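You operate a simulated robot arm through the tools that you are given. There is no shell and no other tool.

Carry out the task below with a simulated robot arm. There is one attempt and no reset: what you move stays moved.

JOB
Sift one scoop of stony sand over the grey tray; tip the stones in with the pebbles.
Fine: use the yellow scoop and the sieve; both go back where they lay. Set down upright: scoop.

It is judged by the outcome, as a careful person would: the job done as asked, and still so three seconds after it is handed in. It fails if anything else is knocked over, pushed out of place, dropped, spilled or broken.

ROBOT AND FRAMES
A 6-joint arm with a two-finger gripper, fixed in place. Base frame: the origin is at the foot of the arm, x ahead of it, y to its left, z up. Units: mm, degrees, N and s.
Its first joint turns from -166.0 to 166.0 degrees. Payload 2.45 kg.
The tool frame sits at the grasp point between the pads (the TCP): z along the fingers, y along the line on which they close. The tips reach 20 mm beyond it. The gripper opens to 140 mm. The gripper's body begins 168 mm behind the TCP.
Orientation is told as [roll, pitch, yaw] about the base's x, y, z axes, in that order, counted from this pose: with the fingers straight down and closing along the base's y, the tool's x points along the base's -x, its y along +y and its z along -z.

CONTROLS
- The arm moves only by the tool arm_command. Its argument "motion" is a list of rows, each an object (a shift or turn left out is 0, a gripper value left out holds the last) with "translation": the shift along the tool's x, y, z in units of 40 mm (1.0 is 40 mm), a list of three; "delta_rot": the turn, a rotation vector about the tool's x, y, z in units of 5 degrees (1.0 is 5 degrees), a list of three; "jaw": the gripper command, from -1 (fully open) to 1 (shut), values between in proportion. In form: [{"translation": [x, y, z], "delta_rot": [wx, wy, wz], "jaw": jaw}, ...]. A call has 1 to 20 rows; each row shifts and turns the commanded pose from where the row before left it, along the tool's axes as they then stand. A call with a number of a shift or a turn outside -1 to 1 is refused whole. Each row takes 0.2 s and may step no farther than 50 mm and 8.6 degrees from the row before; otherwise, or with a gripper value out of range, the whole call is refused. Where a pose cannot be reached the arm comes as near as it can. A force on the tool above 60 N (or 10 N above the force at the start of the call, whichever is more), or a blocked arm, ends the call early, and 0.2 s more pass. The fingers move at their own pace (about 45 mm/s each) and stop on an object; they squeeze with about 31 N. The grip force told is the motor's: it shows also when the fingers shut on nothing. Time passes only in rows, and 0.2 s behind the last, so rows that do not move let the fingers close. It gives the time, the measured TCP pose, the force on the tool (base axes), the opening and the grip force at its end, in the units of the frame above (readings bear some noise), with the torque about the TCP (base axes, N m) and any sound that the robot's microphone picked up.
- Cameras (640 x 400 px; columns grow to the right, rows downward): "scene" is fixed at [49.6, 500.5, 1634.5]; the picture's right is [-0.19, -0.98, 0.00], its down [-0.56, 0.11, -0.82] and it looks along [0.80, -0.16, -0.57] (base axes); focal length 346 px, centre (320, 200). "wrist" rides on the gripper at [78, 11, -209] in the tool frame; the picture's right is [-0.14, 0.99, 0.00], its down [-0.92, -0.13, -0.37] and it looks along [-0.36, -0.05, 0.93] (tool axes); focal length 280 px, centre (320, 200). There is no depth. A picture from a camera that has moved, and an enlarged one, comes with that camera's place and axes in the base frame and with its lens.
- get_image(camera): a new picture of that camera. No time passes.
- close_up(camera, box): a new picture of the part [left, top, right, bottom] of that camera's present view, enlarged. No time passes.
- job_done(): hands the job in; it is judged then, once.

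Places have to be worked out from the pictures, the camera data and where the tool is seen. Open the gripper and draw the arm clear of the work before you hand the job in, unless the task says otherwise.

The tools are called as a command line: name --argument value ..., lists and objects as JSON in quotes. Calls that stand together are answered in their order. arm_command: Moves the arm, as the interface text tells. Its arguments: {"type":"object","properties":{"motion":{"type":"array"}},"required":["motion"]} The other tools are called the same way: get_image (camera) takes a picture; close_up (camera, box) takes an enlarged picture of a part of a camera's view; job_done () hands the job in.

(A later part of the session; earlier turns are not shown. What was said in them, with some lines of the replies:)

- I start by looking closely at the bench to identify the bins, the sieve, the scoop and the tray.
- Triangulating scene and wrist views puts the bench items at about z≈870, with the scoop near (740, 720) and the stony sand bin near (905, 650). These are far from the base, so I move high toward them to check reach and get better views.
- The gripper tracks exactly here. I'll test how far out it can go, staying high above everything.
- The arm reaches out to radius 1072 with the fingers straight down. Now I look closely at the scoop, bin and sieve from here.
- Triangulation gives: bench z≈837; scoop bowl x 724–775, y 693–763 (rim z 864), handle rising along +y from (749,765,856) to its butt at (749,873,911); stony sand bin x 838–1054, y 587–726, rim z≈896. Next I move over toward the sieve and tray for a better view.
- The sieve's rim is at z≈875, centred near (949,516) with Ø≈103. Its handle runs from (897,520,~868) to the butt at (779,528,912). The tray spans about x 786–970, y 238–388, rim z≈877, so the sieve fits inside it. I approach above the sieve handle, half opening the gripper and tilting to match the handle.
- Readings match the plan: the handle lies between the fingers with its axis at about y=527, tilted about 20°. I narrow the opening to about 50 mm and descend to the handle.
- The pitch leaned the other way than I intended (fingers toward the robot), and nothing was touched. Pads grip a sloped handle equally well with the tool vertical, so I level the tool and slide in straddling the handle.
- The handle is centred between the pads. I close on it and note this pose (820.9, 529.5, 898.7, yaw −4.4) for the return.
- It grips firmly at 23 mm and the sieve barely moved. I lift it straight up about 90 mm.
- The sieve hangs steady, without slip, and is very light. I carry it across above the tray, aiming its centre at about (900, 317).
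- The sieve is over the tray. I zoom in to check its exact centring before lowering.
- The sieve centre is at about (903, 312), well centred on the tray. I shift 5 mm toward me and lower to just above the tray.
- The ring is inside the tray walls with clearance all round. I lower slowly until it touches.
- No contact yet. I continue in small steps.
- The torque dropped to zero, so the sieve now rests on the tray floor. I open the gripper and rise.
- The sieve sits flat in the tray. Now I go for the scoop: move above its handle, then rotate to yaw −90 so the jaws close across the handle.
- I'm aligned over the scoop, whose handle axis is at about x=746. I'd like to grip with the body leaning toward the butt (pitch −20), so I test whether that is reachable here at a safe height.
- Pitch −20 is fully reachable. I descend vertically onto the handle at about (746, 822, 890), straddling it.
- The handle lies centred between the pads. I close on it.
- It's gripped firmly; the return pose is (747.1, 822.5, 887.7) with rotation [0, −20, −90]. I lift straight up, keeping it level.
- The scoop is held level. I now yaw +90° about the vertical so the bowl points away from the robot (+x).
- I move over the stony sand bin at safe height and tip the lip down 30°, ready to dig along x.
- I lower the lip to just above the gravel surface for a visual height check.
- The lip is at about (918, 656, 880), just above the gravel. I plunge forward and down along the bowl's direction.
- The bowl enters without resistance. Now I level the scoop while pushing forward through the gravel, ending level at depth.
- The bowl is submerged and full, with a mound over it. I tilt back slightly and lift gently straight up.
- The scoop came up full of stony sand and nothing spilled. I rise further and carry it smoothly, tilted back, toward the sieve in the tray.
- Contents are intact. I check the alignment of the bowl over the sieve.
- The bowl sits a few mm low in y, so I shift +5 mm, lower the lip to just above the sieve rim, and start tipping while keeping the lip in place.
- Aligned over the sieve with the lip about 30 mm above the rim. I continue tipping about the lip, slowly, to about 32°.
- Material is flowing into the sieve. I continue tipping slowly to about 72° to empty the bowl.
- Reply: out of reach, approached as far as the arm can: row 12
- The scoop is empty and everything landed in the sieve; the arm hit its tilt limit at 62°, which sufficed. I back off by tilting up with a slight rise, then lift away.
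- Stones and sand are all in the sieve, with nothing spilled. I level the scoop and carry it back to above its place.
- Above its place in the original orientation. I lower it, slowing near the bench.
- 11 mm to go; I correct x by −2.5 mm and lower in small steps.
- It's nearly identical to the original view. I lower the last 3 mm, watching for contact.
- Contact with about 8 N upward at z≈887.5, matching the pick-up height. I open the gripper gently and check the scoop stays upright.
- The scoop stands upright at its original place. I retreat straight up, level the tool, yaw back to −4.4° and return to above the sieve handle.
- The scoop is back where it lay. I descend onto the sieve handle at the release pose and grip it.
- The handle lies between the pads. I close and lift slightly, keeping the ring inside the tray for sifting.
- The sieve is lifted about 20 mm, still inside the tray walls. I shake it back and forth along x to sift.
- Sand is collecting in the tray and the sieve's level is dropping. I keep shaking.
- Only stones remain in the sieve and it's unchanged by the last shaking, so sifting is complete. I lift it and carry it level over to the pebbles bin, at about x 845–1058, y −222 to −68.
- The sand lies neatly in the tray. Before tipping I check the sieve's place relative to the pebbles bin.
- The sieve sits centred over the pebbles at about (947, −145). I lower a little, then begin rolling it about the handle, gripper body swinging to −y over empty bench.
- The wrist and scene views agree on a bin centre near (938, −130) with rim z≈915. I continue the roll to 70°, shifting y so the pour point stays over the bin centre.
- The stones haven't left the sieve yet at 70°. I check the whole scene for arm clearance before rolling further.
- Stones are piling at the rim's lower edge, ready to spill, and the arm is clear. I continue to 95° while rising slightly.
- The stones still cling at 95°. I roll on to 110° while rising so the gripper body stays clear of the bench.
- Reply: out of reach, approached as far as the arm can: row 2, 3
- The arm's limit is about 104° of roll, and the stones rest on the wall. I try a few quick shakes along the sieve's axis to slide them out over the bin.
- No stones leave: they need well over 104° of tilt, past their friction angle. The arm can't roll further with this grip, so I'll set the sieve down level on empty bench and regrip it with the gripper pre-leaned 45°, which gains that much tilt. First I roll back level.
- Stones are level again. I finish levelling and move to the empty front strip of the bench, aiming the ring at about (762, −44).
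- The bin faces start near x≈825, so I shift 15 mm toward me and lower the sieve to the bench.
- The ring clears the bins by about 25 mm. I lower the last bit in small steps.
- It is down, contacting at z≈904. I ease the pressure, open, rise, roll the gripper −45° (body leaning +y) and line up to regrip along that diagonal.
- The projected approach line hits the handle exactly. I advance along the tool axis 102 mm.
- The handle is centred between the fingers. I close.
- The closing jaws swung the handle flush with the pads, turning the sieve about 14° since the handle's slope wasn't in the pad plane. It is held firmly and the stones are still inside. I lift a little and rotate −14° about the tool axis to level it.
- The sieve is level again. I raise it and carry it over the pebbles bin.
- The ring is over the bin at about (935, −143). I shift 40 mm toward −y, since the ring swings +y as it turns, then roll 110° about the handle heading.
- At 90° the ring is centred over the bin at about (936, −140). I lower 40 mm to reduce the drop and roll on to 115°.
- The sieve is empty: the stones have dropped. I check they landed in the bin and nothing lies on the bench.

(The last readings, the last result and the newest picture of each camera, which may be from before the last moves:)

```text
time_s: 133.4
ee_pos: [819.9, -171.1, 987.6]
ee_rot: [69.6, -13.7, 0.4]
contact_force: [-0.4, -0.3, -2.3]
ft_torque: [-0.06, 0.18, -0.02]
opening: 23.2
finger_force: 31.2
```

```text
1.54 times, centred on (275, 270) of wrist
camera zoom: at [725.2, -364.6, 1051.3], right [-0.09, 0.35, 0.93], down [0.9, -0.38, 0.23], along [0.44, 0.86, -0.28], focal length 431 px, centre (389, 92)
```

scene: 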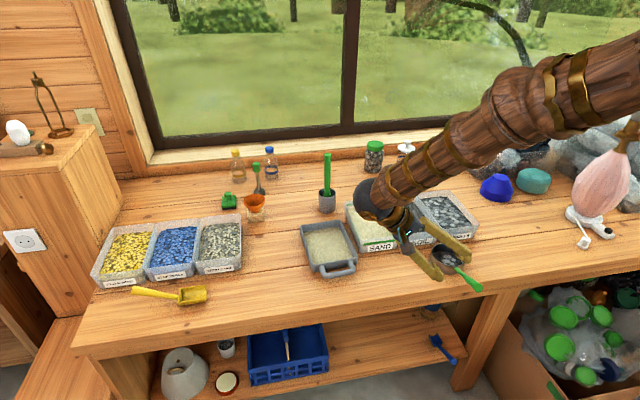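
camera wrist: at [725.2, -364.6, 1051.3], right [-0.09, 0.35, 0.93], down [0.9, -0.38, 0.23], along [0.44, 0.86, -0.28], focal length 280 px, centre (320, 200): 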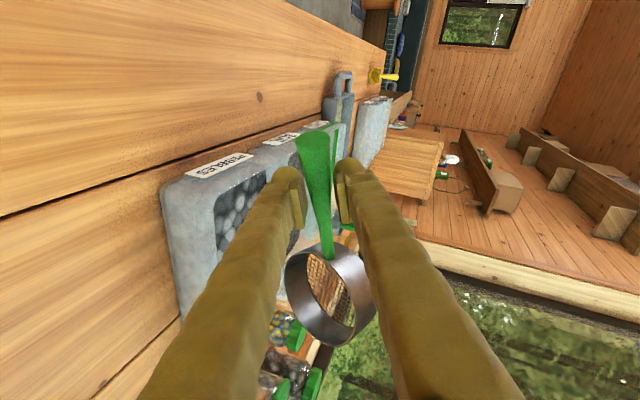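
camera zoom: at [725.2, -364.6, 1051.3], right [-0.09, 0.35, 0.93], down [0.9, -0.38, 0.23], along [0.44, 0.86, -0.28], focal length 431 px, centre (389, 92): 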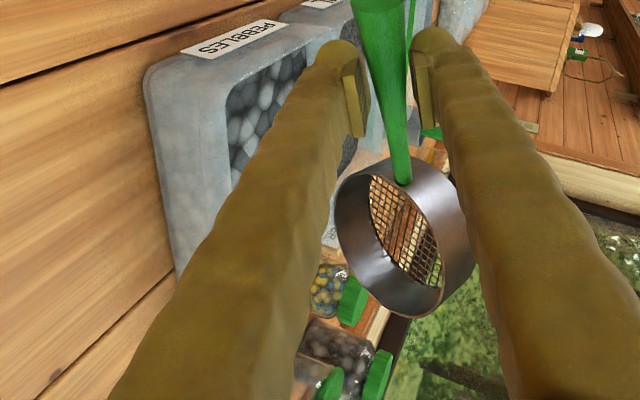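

The stones went into the pebbles bin and the sieve is clean. I rise, roll the sieve back level and prepare the return.

arm_command --motion '[{"translation": [-0.2, 0.78, -0.29]}, {"translation": [-0.1, 0.39, -0.145]}, {"delta_rot": [0.968, 0.25, 0]}, {"delta_rot": [0.968, 0.25, 0]}, {"delta_rot": [0.968, 0.25, 0]}, {"delta_rot": [0.968, 0.25, 0]}, {"delta_rot": [0.968, 0.25, 0]}, {"delta_rot": [0.968, 0.25, 0]}, {"delta_rot": [0.968, 0.25, 0]}, {"delta_rot": [0.968, 0.25, 0]}, {"delta_rot": [0.968, 0.25, 0]}, {"delta_rot": [0.968, 0.25, 0]}, {"delta_rot": [0.968, 0.25, 0]}, {"delta_rot": [0.968, 0.25, 0]}, {"delta_rot": [0.968, 0.25, 0]}, {"delta_rot": [0.968, 0.25, 0]}, {"delta_rot": [0.968, 0.25, 0]}, {"delta_rot": [0.968, 0.25, 0]}, {"delta_rot": [0.968, 0.25, 0]}, {"delta_rot": [0.968, 0.25, 0]}]'

arm_command --motion '[{"delta_rot": [0.968, 0.25, 0]}, {"delta_rot": [0.968, 0.25, 0]}, {"delta_rot": [0.968, 0.25, 0]}, {"delta_rot": [0.968, 0.25, 0]}, {"delta_rot": [0.968, 0.25, 0]}, {}]'

get_image --camera "wrist"

get_image --camera "scene"

close_up --camera "scene" --box '[380, 140, 540, 260]'

```text
time_s: 137.6
ee_pos: [818.5, -170.5, 1038.9]
ee_rot: [-19.4, 4.8, 9.1]
contact_force: [0.1, 0.4, -1.7]
ft_torque: [0.03, 0.24, 0.0]
opening: 23.3
finger_force: 31.1
```

```text
time_s: 139.0
ee_pos: [818.7, -169.6, 1039.1]
ee_rot: [-44.1, 10.1, 5.8]
contact_force: [-0.1, 0.7, -1.5]
ft_torque: [0.02, 0.22, 0.01]
opening: 23.0
finger_force: 31.5
```

```text
taken
camera wrist: at [751.3, -23.6, 1194.3], right [-0.06, 0.71, -0.7], down [0.95, 0.26, 0.19], along [0.32, -0.65, -0.69], focal length 280 px, centre (320, 200)
```

wrist: 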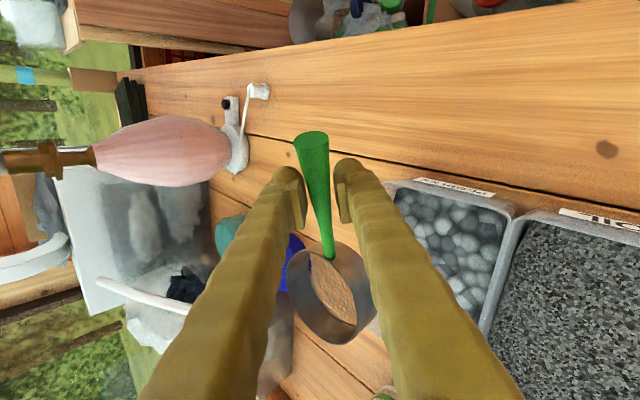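

```text
taken
```

scene: 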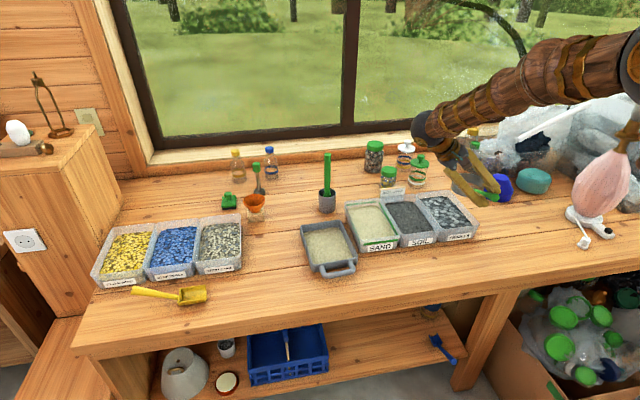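

```text
3.33 times, centred on (460, 200) of scene
camera zoom: at [49.6, 500.5, 1634.5], right [-0.19, -0.98, 0.0], down [-0.56, 0.11, -0.82], along [0.8, -0.16, -0.57], focal length 1152 px, centre (-147, 200)
```

zoom: 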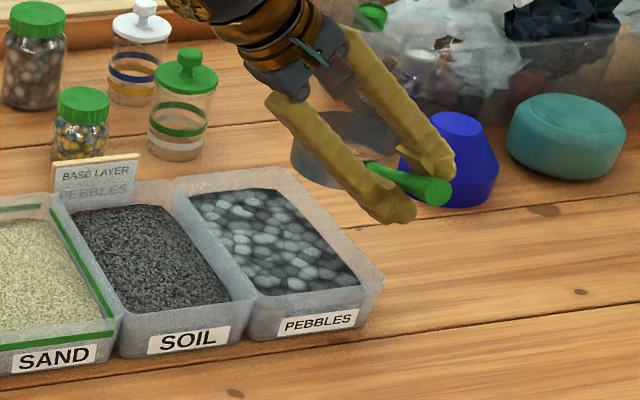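

The bench is clean and the stones are in with the pebbles. I carry the sieve level back toward its original place.

arm_command --motion '[{"translation": [-0.1029, 0.7023, -0.7044]}, {"translation": [-0.1029, 0.7023, -0.7044]}, {"translation": [-0.1029, 0.7023, -0.7044]}, {"translation": [-0.1029, 0.7023, -0.7044]}, {"translation": [-0.1029, 0.7023, -0.7044]}, {"translation": [-0.1029, 0.7023, -0.7044]}, {"translation": [-0.1029, 0.7023, -0.7044]}, {"translation": [-0.1029, 0.7023, -0.7044]}, {"translation": [-0.1029, 0.7023, -0.7044]}, {"translation": [-0.1029, 0.7023, -0.7044]}, {"translation": [-0.1029, 0.7023, -0.7044]}, {"translation": [-0.1029, 0.7023, -0.7044]}, {"translation": [-0.1029, 0.7023, -0.7044]}, {"translation": [-0.1029, 0.7023, -0.7044]}, {"translation": [-0.1029, 0.7023, -0.7044]}, {"translation": [-0.1029, 0.7023, -0.7044]}, {"translation": [-0.1029, 0.7023, -0.7044]}, {"translation": [-0.041, 0.281, -0.282]}, {}]'

get_image --camera "wrist"

close_up --camera "scene" --box '[180, 160, 340, 280]'

```text
time_s: 143.0
ee_pos: [818.7, 525.0, 1039.0]
ee_rot: [-44.1, 10.0, 5.9]
contact_force: [0.7, -0.5, -2.1]
ft_torque: [0.05, 0.2, 0.01]
opening: 22.9
finger_force: 31.5
```

```text
taken
camera wrist: at [752.2, 672.0, 1194.0], right [-0.06, 0.71, -0.7], down [0.95, 0.26, 0.19], along [0.32, -0.65, -0.69], focal length 280 px, centre (320, 200)
```

wrist: 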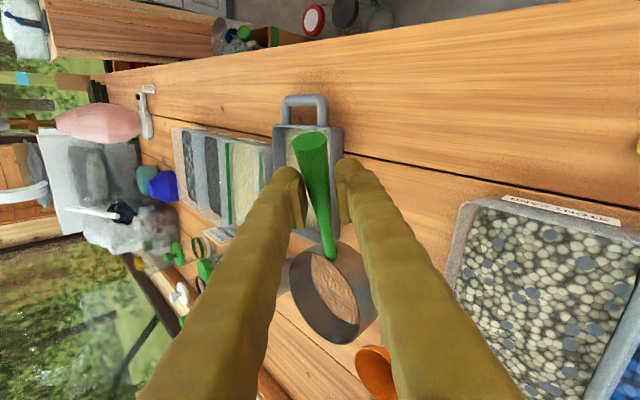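

```text
3.33 times, centred on (260, 220) of scene
camera zoom: at [49.6, 500.5, 1634.5], right [-0.19, -0.98, 0.0], down [-0.56, 0.11, -0.82], along [0.8, -0.16, -0.57], focal length 1152 px, centre (520, 133)
```

zoom: 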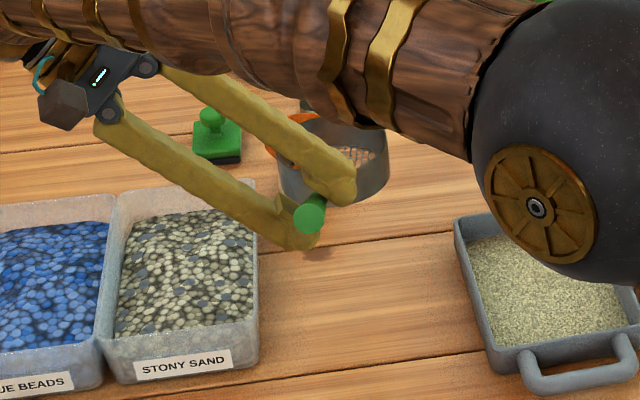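

It's above its place. I lower it vertically to about 10 mm above the bench.

arm_command --motion '[{"translation": [-0.1754, 0.6842, 0.7079]}, {"translation": [-0.1754, 0.6842, 0.7079]}, {"translation": [-0.123, 0.479, 0.4955]}, {"translation": [-0.0614, 0.239, 0.248]}, {"translation": [-0.026, 0.103, 0.106]}, {}]'

get_image --camera "wrist"

close_up --camera "scene" --box '[180, 200, 300, 275]'

```text
time_s: 144.4
ee_pos: [819.5, 525.2, 910.7]
ee_rot: [-44.0, 10.1, 5.9]
contact_force: [0.7, 0.7, -1.7]
ft_torque: [0.03, 0.18, 0.0]
opening: 23.3
finger_force: 30.9
```

```text
taken
camera wrist: at [752.9, 671.7, 1066.0], right [-0.06, 0.71, -0.7], down [0.95, 0.26, 0.19], along [0.32, -0.65, -0.69], focal length 280 px, centre (320, 200)
```

wrist: 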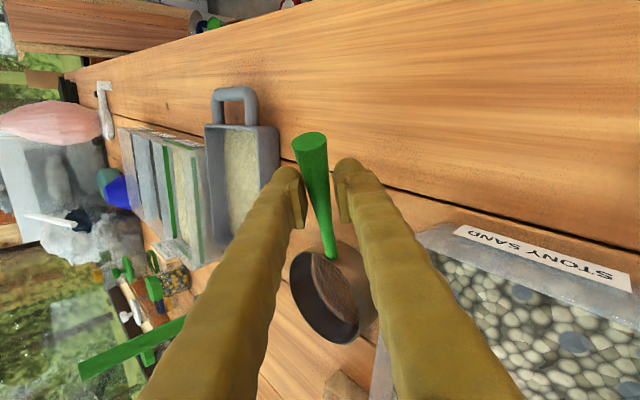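

```text
5.33 times, centred on (240, 238) of scene
camera zoom: at [49.6, 500.5, 1634.5], right [-0.19, -0.98, 0.0], down [-0.56, 0.11, -0.82], along [0.8, -0.16, -0.57], focal length 1843 px, centre (747, 0)
```

zoom: 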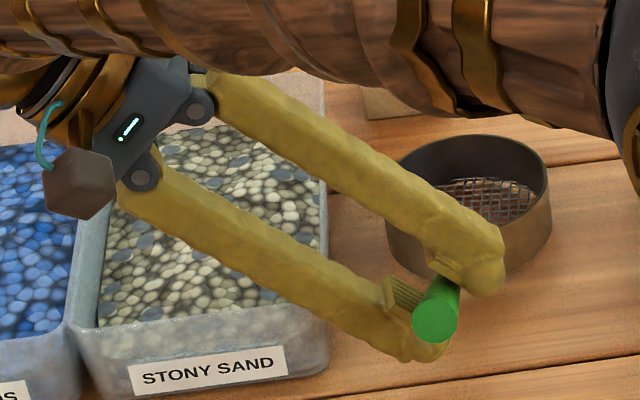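

Compared with the original view, the sieve's heading and tilt are a few degrees off from the slanted grip. I'll set it down slightly to −y (clear of the bin), regrip it vertically, and then place it precisely.

arm_command --motion '[{"translation": [0.0643, -0.439, 0.44]}, {"translation": [-0.018, 0.068, 0.071]}, {"translation": [-0.009, 0.034, 0.035]}, {}]'

close_up --camera "scene" --box '[220, 200, 300, 275]'

```text
time_s: 145.4
ee_pos: [819.1, 499.6, 905.0]
ee_rot: [-43.9, 10.1, 5.9]
contact_force: [-0.8, 0.5, 2.0]
ft_torque: [0.11, -0.29, 0.1]
opening: 22.9
finger_force: 31.2
```

```text
5.33 times, centred on (260, 238) of scene
camera zoom: at [49.6, 500.5, 1634.5], right [-0.19, -0.98, 0.0], down [-0.56, 0.11, -0.82], along [0.8, -0.16, -0.57], focal length 1843 px, centre (640, 0)
```

zoom: 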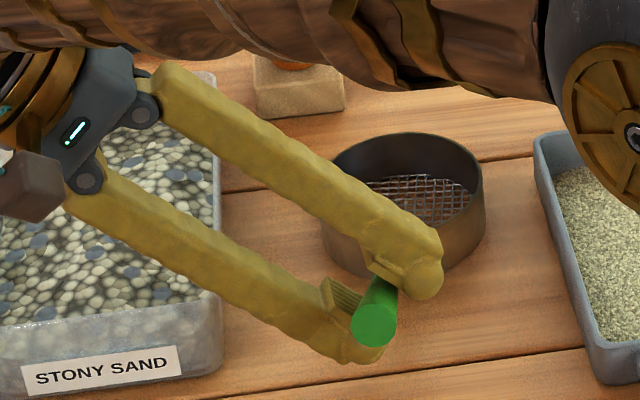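

It's touching at its far edge. I press down 2 mm more, then open just enough to release and let it settle flat.

arm_command --motion '[{"translation": [-0.009, 0.034, 0.035]}, {}]'

arm_command --motion '[{"jaw": 0.55}, {}, {}, {}]'

close_up --camera "scene" --box '[220, 200, 300, 275]'

get_image --camera "wrist"

```text
time_s: 146.0
ee_pos: [819.6, 501.4, 903.2]
ee_rot: [-44.0, 10.1, 6.0]
contact_force: [0.2, 0.8, 1.7]
ft_torque: [0.09, -0.23, 0.15]
opening: 23.1
finger_force: 30.9
```

```text
time_s: 147.0
ee_pos: [819.3, 501.1, 903.9]
ee_rot: [-44.1, 10.2, 5.9]
contact_force: [-0.4, -0.5, 0.0]
ft_torque: [0.02, -0.01, 0.01]
opening: 31.5
finger_force: 0.1
```

```text
5.33 times, centred on (260, 238) of scene
camera zoom: at [49.6, 500.5, 1634.5], right [-0.19, -0.98, 0.0], down [-0.56, 0.11, -0.82], along [0.8, -0.16, -0.57], focal length 1843 px, centre (640, 0)
```

zoom: 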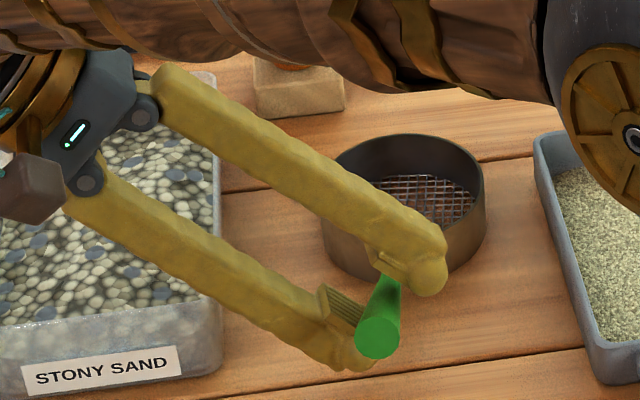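

```text
taken
camera wrist: at [752.4, 647.3, 1058.8], right [-0.06, 0.71, -0.7], down [0.95, 0.26, 0.19], along [0.32, -0.65, -0.69], focal length 280 px, centre (320, 200)
```

wrist: 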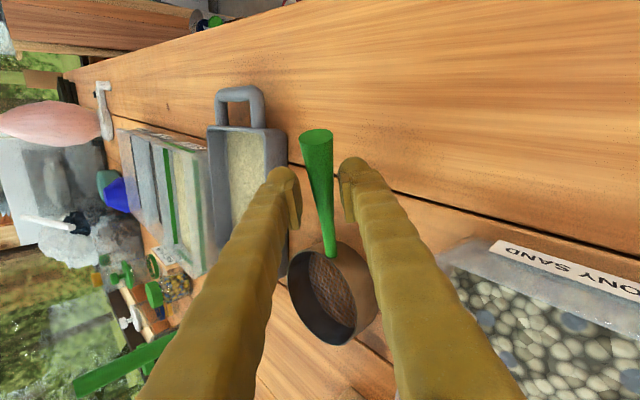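

It settled flat. I open wider and back out along the tool axis.

arm_command --motion '[{"jaw": 0.2}, {}, {"translation": [0, 0, -0.3]}, {"translation": [0, 0, -0.7]}, {"translation": [0, 0, -0.9]}, {"translation": [0, 0, -0.9]}, {"translation": [0, 0, -0.5]}, {}]'

close_up --camera "scene" --box '[180, 200, 300, 275]'

get_image --camera "wrist"

```text
time_s: 148.8
ee_pos: [825.8, 597.0, 998.4]
ee_rot: [-44.0, 10.1, 5.9]
contact_force: [0.1, -0.5, 0.4]
ft_torque: [-0.02, 0.0, 0.0]
opening: 55.9
finger_force: 0.1
```

```text
5.33 times, centred on (240, 238) of scene
camera zoom: at [49.6, 500.5, 1634.5], right [-0.19, -0.98, 0.0], down [-0.56, 0.11, -0.82], along [0.8, -0.16, -0.57], focal length 1843 px, centre (747, 0)
```

zoom: 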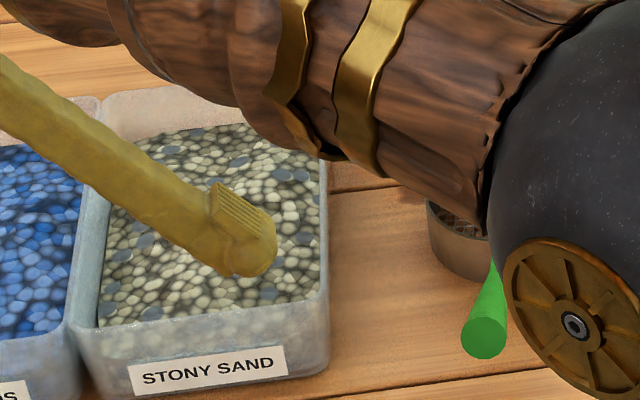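

```text
taken
camera wrist: at [759.1, 743.7, 1153.5], right [-0.06, 0.71, -0.7], down [0.95, 0.26, 0.19], along [0.32, -0.65, -0.69], focal length 280 px, centre (320, 200)
```

wrist: 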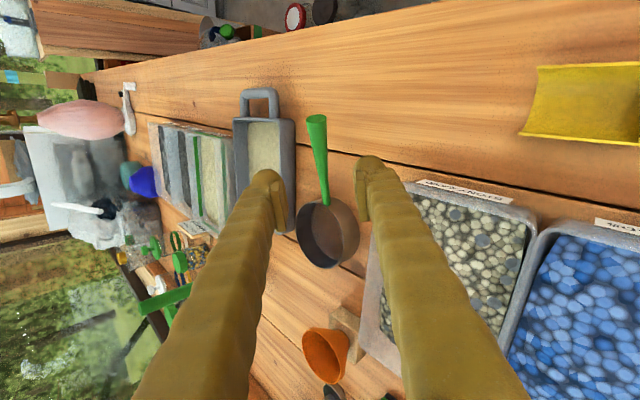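

I restore the tool to vertical with yaw −4.4°, and move above the sieve handle.

arm_command --motion '[{"delta_rot": [0, 0, 1]}, {"delta_rot": [0, 0, 1]}, {"delta_rot": [0, 0, 0.86]}, {"delta_rot": [-1, 0, 0]}, {"delta_rot": [-1, 0, 0]}, {"delta_rot": [-1, 0, 0]}, {"delta_rot": [-1, 0, 0]}, {"delta_rot": [-1, 0, 0]}, {"delta_rot": [-1, 0, 0]}, {"delta_rot": [-1, 0, 0]}, {"delta_rot": [-1, 0, 0]}, {"delta_rot": [-1, 0, 0]}, {"translation": [0, -0.8, -0.3]}, {"translation": [0, -0.8, -0.3]}, {"translation": [0, -0.6, -0.3]}, {}]'

get_image --camera "wrist"

close_up --camera "scene" --box '[180, 200, 300, 275]'

```text
time_s: 152.2
ee_pos: [820.3, 502.8, 1033.0]
ee_rot: [0.1, 0.1, -4.4]
contact_force: [0.2, 0.4, 0.5]
ft_torque: [-0.02, 0.01, -0.06]
opening: 56.1
finger_force: 0.1
```

```text
taken
camera wrist: at [742.8, 518.9, 1243.7], right [0.21, 0.98, 0.0], down [0.91, -0.2, 0.37], along [0.36, -0.08, -0.93], focal length 280 px, centre (320, 200)
```

wrist: 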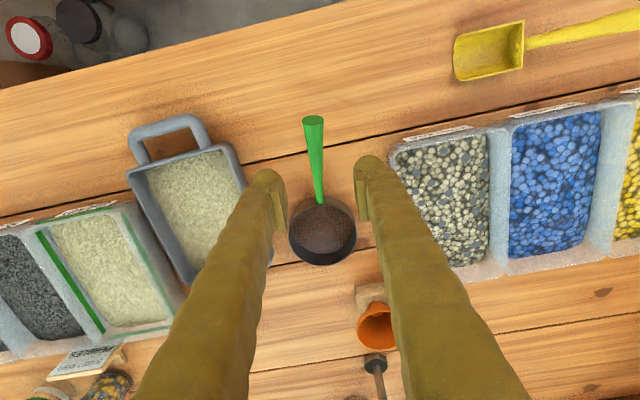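

```text
5.33 times, centred on (240, 238) of scene
camera zoom: at [49.6, 500.5, 1634.5], right [-0.19, -0.98, 0.0], down [-0.56, 0.11, -0.82], along [0.8, -0.16, -0.57], focal length 1843 px, centre (747, 0)
```

zoom: 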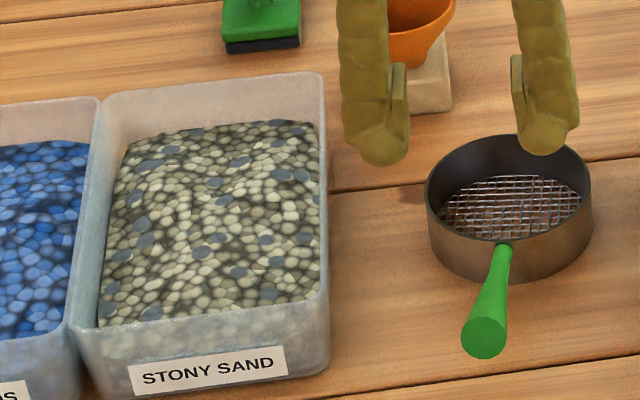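

Compared with the original picture, the sieve must shift about +40 mm in y at the ring (+27 mm at the butt) and turn back about 4°. I regrip it vertically with matching yaw at (816, 497.5).

arm_command --motion '[{"delta_rot": [0, 0, 0.8]}, {"translation": [0.087, -0.147, 0.6]}, {"translation": [0, 0, 0.9]}, {"translation": [0, 0, 0.9]}, {"translation": [0, 0, 0.7]}, {"translation": [0, 0, 0.2]}, {}]'

get_image --camera "wrist"

close_up --camera "scene" --box '[200, 190, 320, 275]'

```text
time_s: 153.8
ee_pos: [815.8, 500.9, 900.9]
ee_rot: [0.1, 0.0, -8.5]
contact_force: [-0.7, 0.6, -0.8]
ft_torque: [0.0, -0.02, -0.04]
opening: 55.9
finger_force: 0.0
```

```text
taken
camera wrist: at [740.0, 522.4, 1111.1], right [0.28, 0.96, 0.0], down [0.89, -0.26, 0.37], along [0.35, -0.1, -0.93], focal length 280 px, centre (320, 200)
```

wrist: 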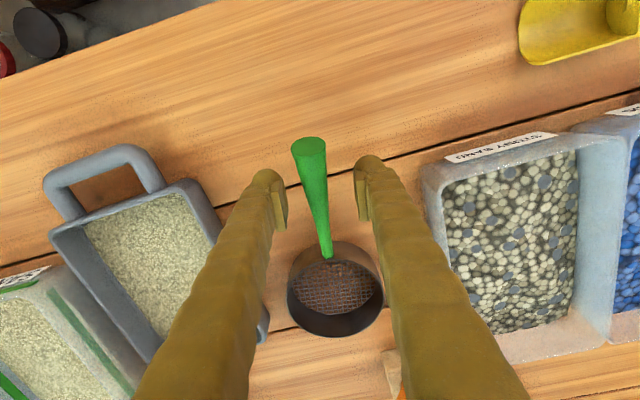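

```text
4.71 times, centred on (260, 232) of scene
camera zoom: at [49.6, 500.5, 1634.5], right [-0.19, -0.98, 0.0], down [-0.56, 0.11, -0.82], along [0.8, -0.16, -0.57], focal length 1626 px, centre (602, 47)
```

zoom: 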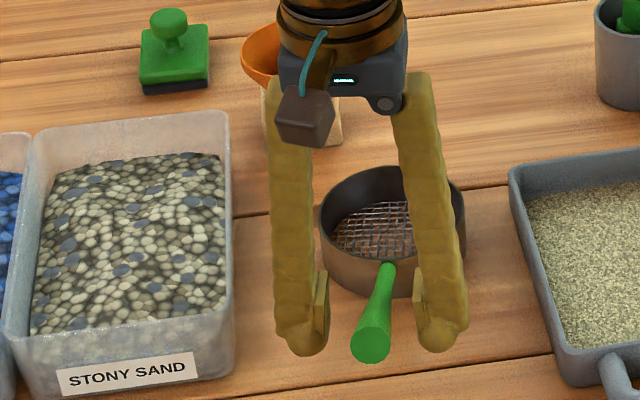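

The view matches the standard grip alignment. I close, lift a little, then turn +4° and shift +y to the original place.

arm_command --motion '[{"jaw": 1}, {}, {}, {}, {}, {"translation": [0, 0, -0.2]}, {"translation": [0, 0, -0.4]}, {}]'

get_image --camera "wrist"

close_up --camera "scene" --box '[180, 200, 300, 275]'

```text
time_s: 155.6
ee_pos: [812.9, 504.0, 926.4]
ee_rot: [0.2, 0.0, -8.4]
contact_force: [0.2, -0.2, -0.8]
ft_torque: [0.02, 0.21, 0.01]
opening: 23.1
finger_force: 31.6
```

```text
taken
camera wrist: at [738.5, 524.5, 1135.5], right [0.28, 0.96, 0.0], down [0.89, -0.26, 0.37], along [0.35, -0.1, -0.93], focal length 280 px, centre (320, 200)
```

wrist: 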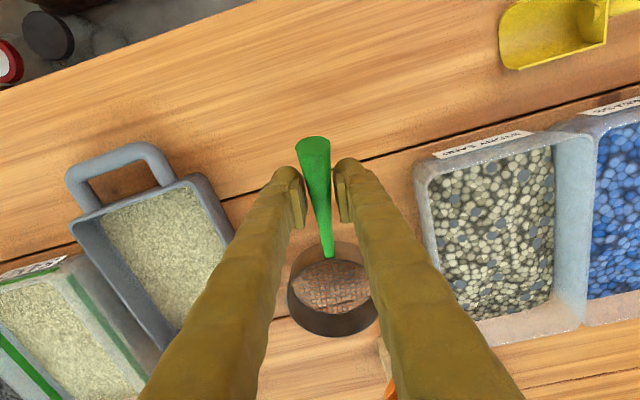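

```text
5.33 times, centred on (240, 238) of scene
camera zoom: at [49.6, 500.5, 1634.5], right [-0.19, -0.98, 0.0], down [-0.56, 0.11, -0.82], along [0.8, -0.16, -0.57], focal length 1843 px, centre (747, 0)
```

zoom: 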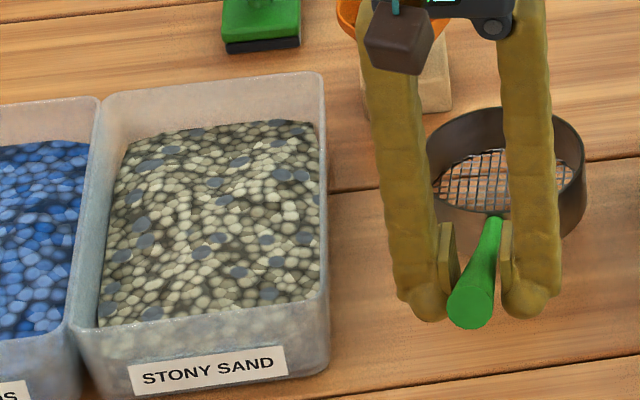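

The grip matches the original one exactly, so the target is TCP (820.6, 529, ~900) at yaw −4.4°. I move there and lower part-way.

arm_command --motion '[{"delta_rot": [0, 0, -0.8]}, {"translation": [-0.144, 0.638, 0]}, {}, {"translation": [0, 0, 0.2]}, {"translation": [0, 0, 0.2]}, {}]'

close_up --camera "scene" --box '[180, 200, 300, 275]'

```text
time_s: 157.0
ee_pos: [824.0, 527.2, 908.2]
ee_rot: [0.1, 0.0, -4.3]
contact_force: [0.4, 0.5, -2.4]
ft_torque: [0.02, 0.2, -0.02]
opening: 23.2
finger_force: 31.1
```

```text
5.33 times, centred on (240, 238) of scene
camera zoom: at [49.6, 500.5, 1634.5], right [-0.19, -0.98, 0.0], down [-0.56, 0.11, -0.82], along [0.8, -0.16, -0.57], focal length 1843 px, centre (747, 0)
```

zoom: 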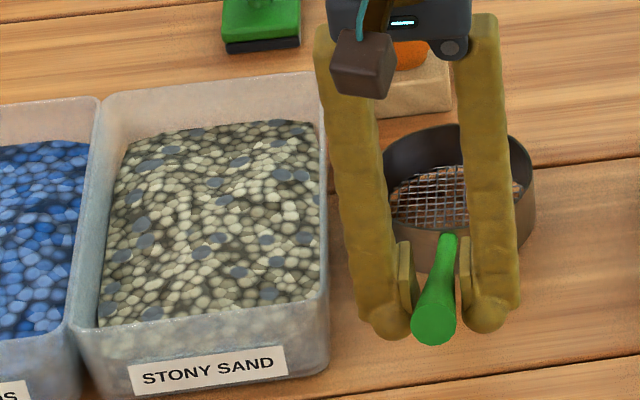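

Very close; ring is about 4 mm off in y and 3.5 mm in x. I correct slightly (yaw +1°, x −3.5, y +1.5) and lower to contact.

arm_command --motion '[{"translation": [0.0875, 0.04, 0], "delta_rot": [0, 0, -0.2]}, {"translation": [0, 0, 0.08]}, {"translation": [0, 0, 0.05]}, {}]'

arm_command --motion '[{"translation": [0, 0, 0.03]}, {}]'

close_up --camera "scene" --box '[180, 200, 300, 275]'

```text
time_s: 158.0
ee_pos: [820.5, 528.5, 903.0]
ee_rot: [0.1, 0.0, -3.4]
contact_force: [-0.1, -0.1, -1.5]
ft_torque: [-0.01, 0.22, -0.02]
opening: 23.0
finger_force: 31.1
```

```text
time_s: 158.6
ee_pos: [819.9, 528.0, 902.7]
ee_rot: [0.1, 0.0, -3.4]
contact_force: [-0.8, -0.8, -2.5]
ft_torque: [0.01, 0.19, 0.0]
opening: 23.3
finger_force: 31.1
```

```text
5.33 times, centred on (240, 238) of scene
camera zoom: at [49.6, 500.5, 1634.5], right [-0.19, -0.98, 0.0], down [-0.56, 0.11, -0.82], along [0.8, -0.16, -0.57], focal length 1843 px, centre (747, 0)
```

zoom: 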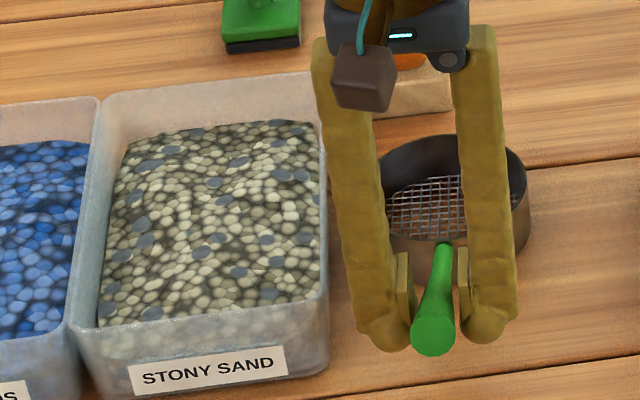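

It now matches the original picture. I lower the last couple of millimetres to contact.

arm_command --motion '[{"translation": [0, 0, 0.04]}, {}]'

arm_command --motion '[{"translation": [0, 0, 0.03]}, {}]'

```text
time_s: 159.2
ee_pos: [820.6, 528.6, 901.9]
ee_rot: [0.1, 0.1, -3.3]
contact_force: [1.2, 0.3, 3.3]
ft_torque: [-0.08, -0.79, 0.03]
opening: 23.3
finger_force: 31.0
```

```text
time_s: 159.8
ee_pos: [821.3, 528.8, 900.7]
ee_rot: [0.2, 0.0, -3.5]
contact_force: [-1.0, -1.0, 9.8]
ft_torque: [-0.1, -0.68, -0.01]
opening: 23.1
finger_force: 31.2
```

Firm contact. I ease off, open and rise clear.

arm_command --motion '[{"translation": [0, 0, -0.02]}, {"jaw": 0.28}, {}, {}, {}, {"translation": [0, 0, -0.3]}, {"translation": [0, 0, -0.8]}, {"translation": [0, 0, -1]}, {"translation": [0, 0, -1]}, {"translation": [0, 0, -1]}, {}]'

close_up --camera "scene" --box '[180, 200, 300, 275]'

get_image --camera "wrist"

get_image --camera "scene"

```text
time_s: 162.2
ee_pos: [819.7, 532.0, 1066.0]
ee_rot: [0.1, 0.0, -3.3]
contact_force: [-0.6, 0.3, -0.4]
ft_torque: [-0.03, -0.05, 0.0]
opening: 50.4
finger_force: 0.1
```

```text
5.33 times, centred on (240, 238) of scene
camera zoom: at [49.6, 500.5, 1634.5], right [-0.19, -0.98, 0.0], down [-0.56, 0.11, -0.82], along [0.8, -0.16, -0.57], focal length 1843 px, centre (747, 0)
```

zoom: 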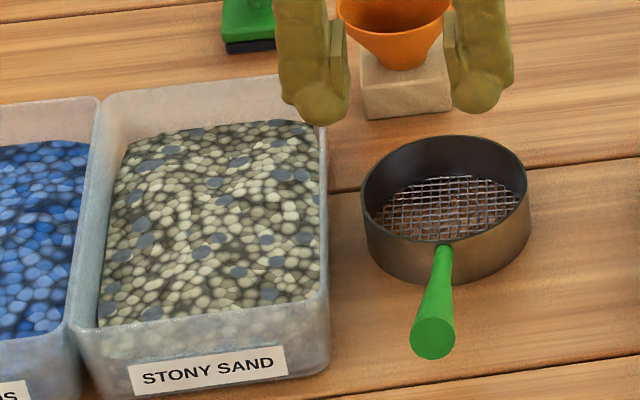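

```text
taken
camera wrist: at [742.2, 547.0, 1275.7], right [0.2, 0.98, 0.0], down [0.91, -0.18, 0.37], along [0.36, -0.07, -0.93], focal length 280 px, centre (320, 200)
```

wrist: 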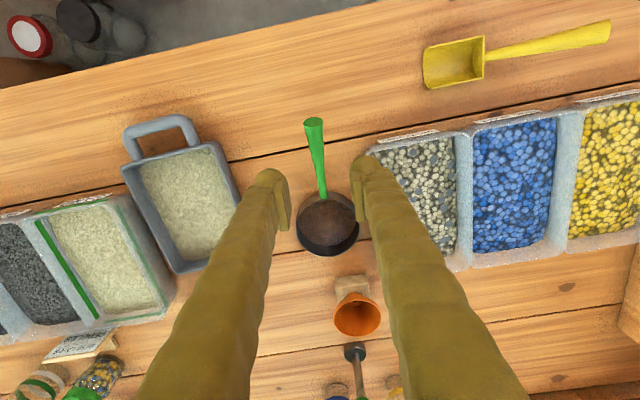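

```text
taken
```

scene: 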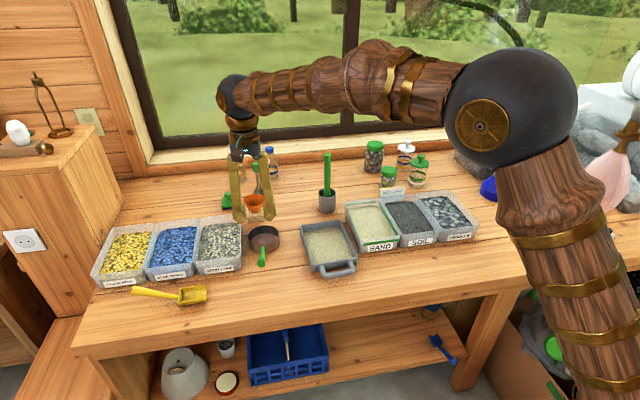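

The sieve is back exactly where it lay. I open the gripper fully and withdraw up and toward the start pose, then do a final inspection.

arm_command --motion '[{"translation": [0, 0, -1], "jaw": -1}, {"translation": [0.3, -0.2, -0.9]}, {"translation": [0.8, -0.5, -0.4]}, {"translation": [0.8, -0.5, -0.4]}, {"translation": [0.8, -0.5, -0.4]}, {"translation": [0.8, -0.5, -0.4]}, {"translation": [0.8, -0.5, -0.4]}, {}]'

get_image --camera "scene"

close_up --camera "scene" --box '[80, 200, 280, 325]'

close_up --camera "scene" --box '[290, 170, 490, 295]'

```text
time_s: 164.0
ee_pos: [641.4, 429.4, 1218.4]
ee_rot: [0.1, -0.1, -3.4]
contact_force: [-0.2, 0.8, 0.6]
ft_torque: [0.04, 0.0, -0.02]
opening: 140.0
finger_force: 0.1
```

```text
taken
```

scene: 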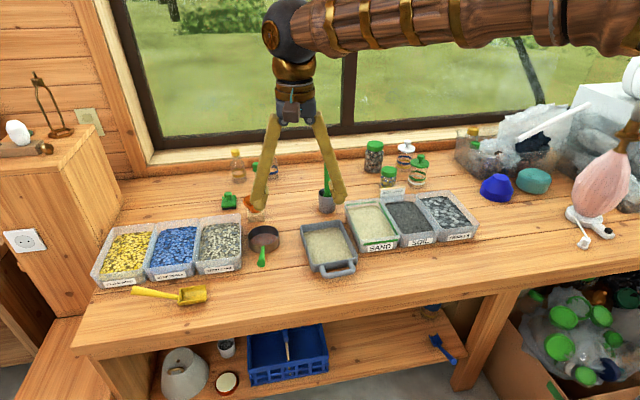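

```text
3.20 times, centred on (180, 262) of scene
camera zoom: at [49.6, 500.5, 1634.5], right [-0.19, -0.98, 0.0], down [-0.56, 0.11, -0.82], along [0.8, -0.16, -0.57], focal length 1106 px, centre (768, 0)
```

zoom: 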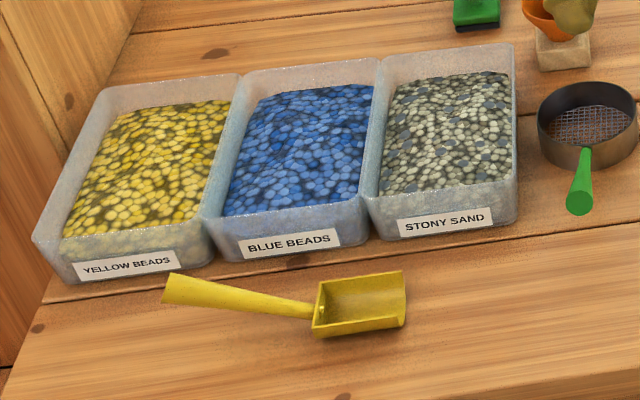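

```text
3.20 times, centred on (390, 232) of scene
camera zoom: at [49.6, 500.5, 1634.5], right [-0.19, -0.98, 0.0], down [-0.56, 0.11, -0.82], along [0.8, -0.16, -0.57], focal length 1106 px, centre (96, 96)
```

zoom: 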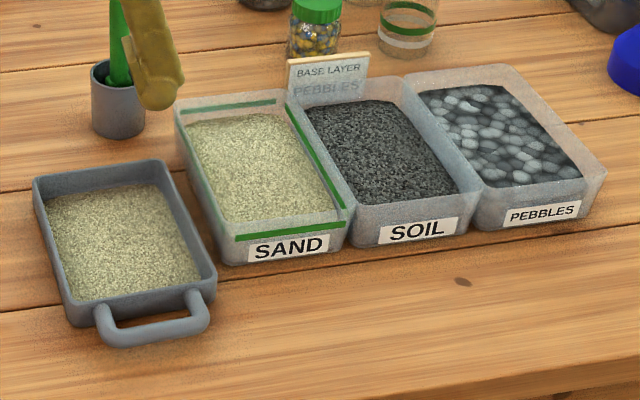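

The sifted sand is in the grey tray and the stones are in with the pebbles. The scoop (upright) and the sieve are back where they lay, the bench is clean, and the arm is clear with the gripper open. I hand the job in.

job_done

```text
The job is handed in.
```

I sifted one scoop of stony sand over the grey tray and tipped the stones in with the pebbles. The job is handed in.

- **Sand and stones:** the sand is in the tray and the stones went into the pebbles bin. I saw nothing on the bench in the final pictures.
- **Scoop:** it is back where it lay, set down upright.
- **Sieve:** it is back where it lay, within a few millimetres of its original position in the pictures.
- **Extra step with the sieve:** the stones would not fall out at the arm's roll limit of about 104°. I set the sieve down, with the stones in it, on an empty part of the bench and picked it up again at a different angle to tip it further.
- **Arm:** the gripper is open and the arm is clear of the work.
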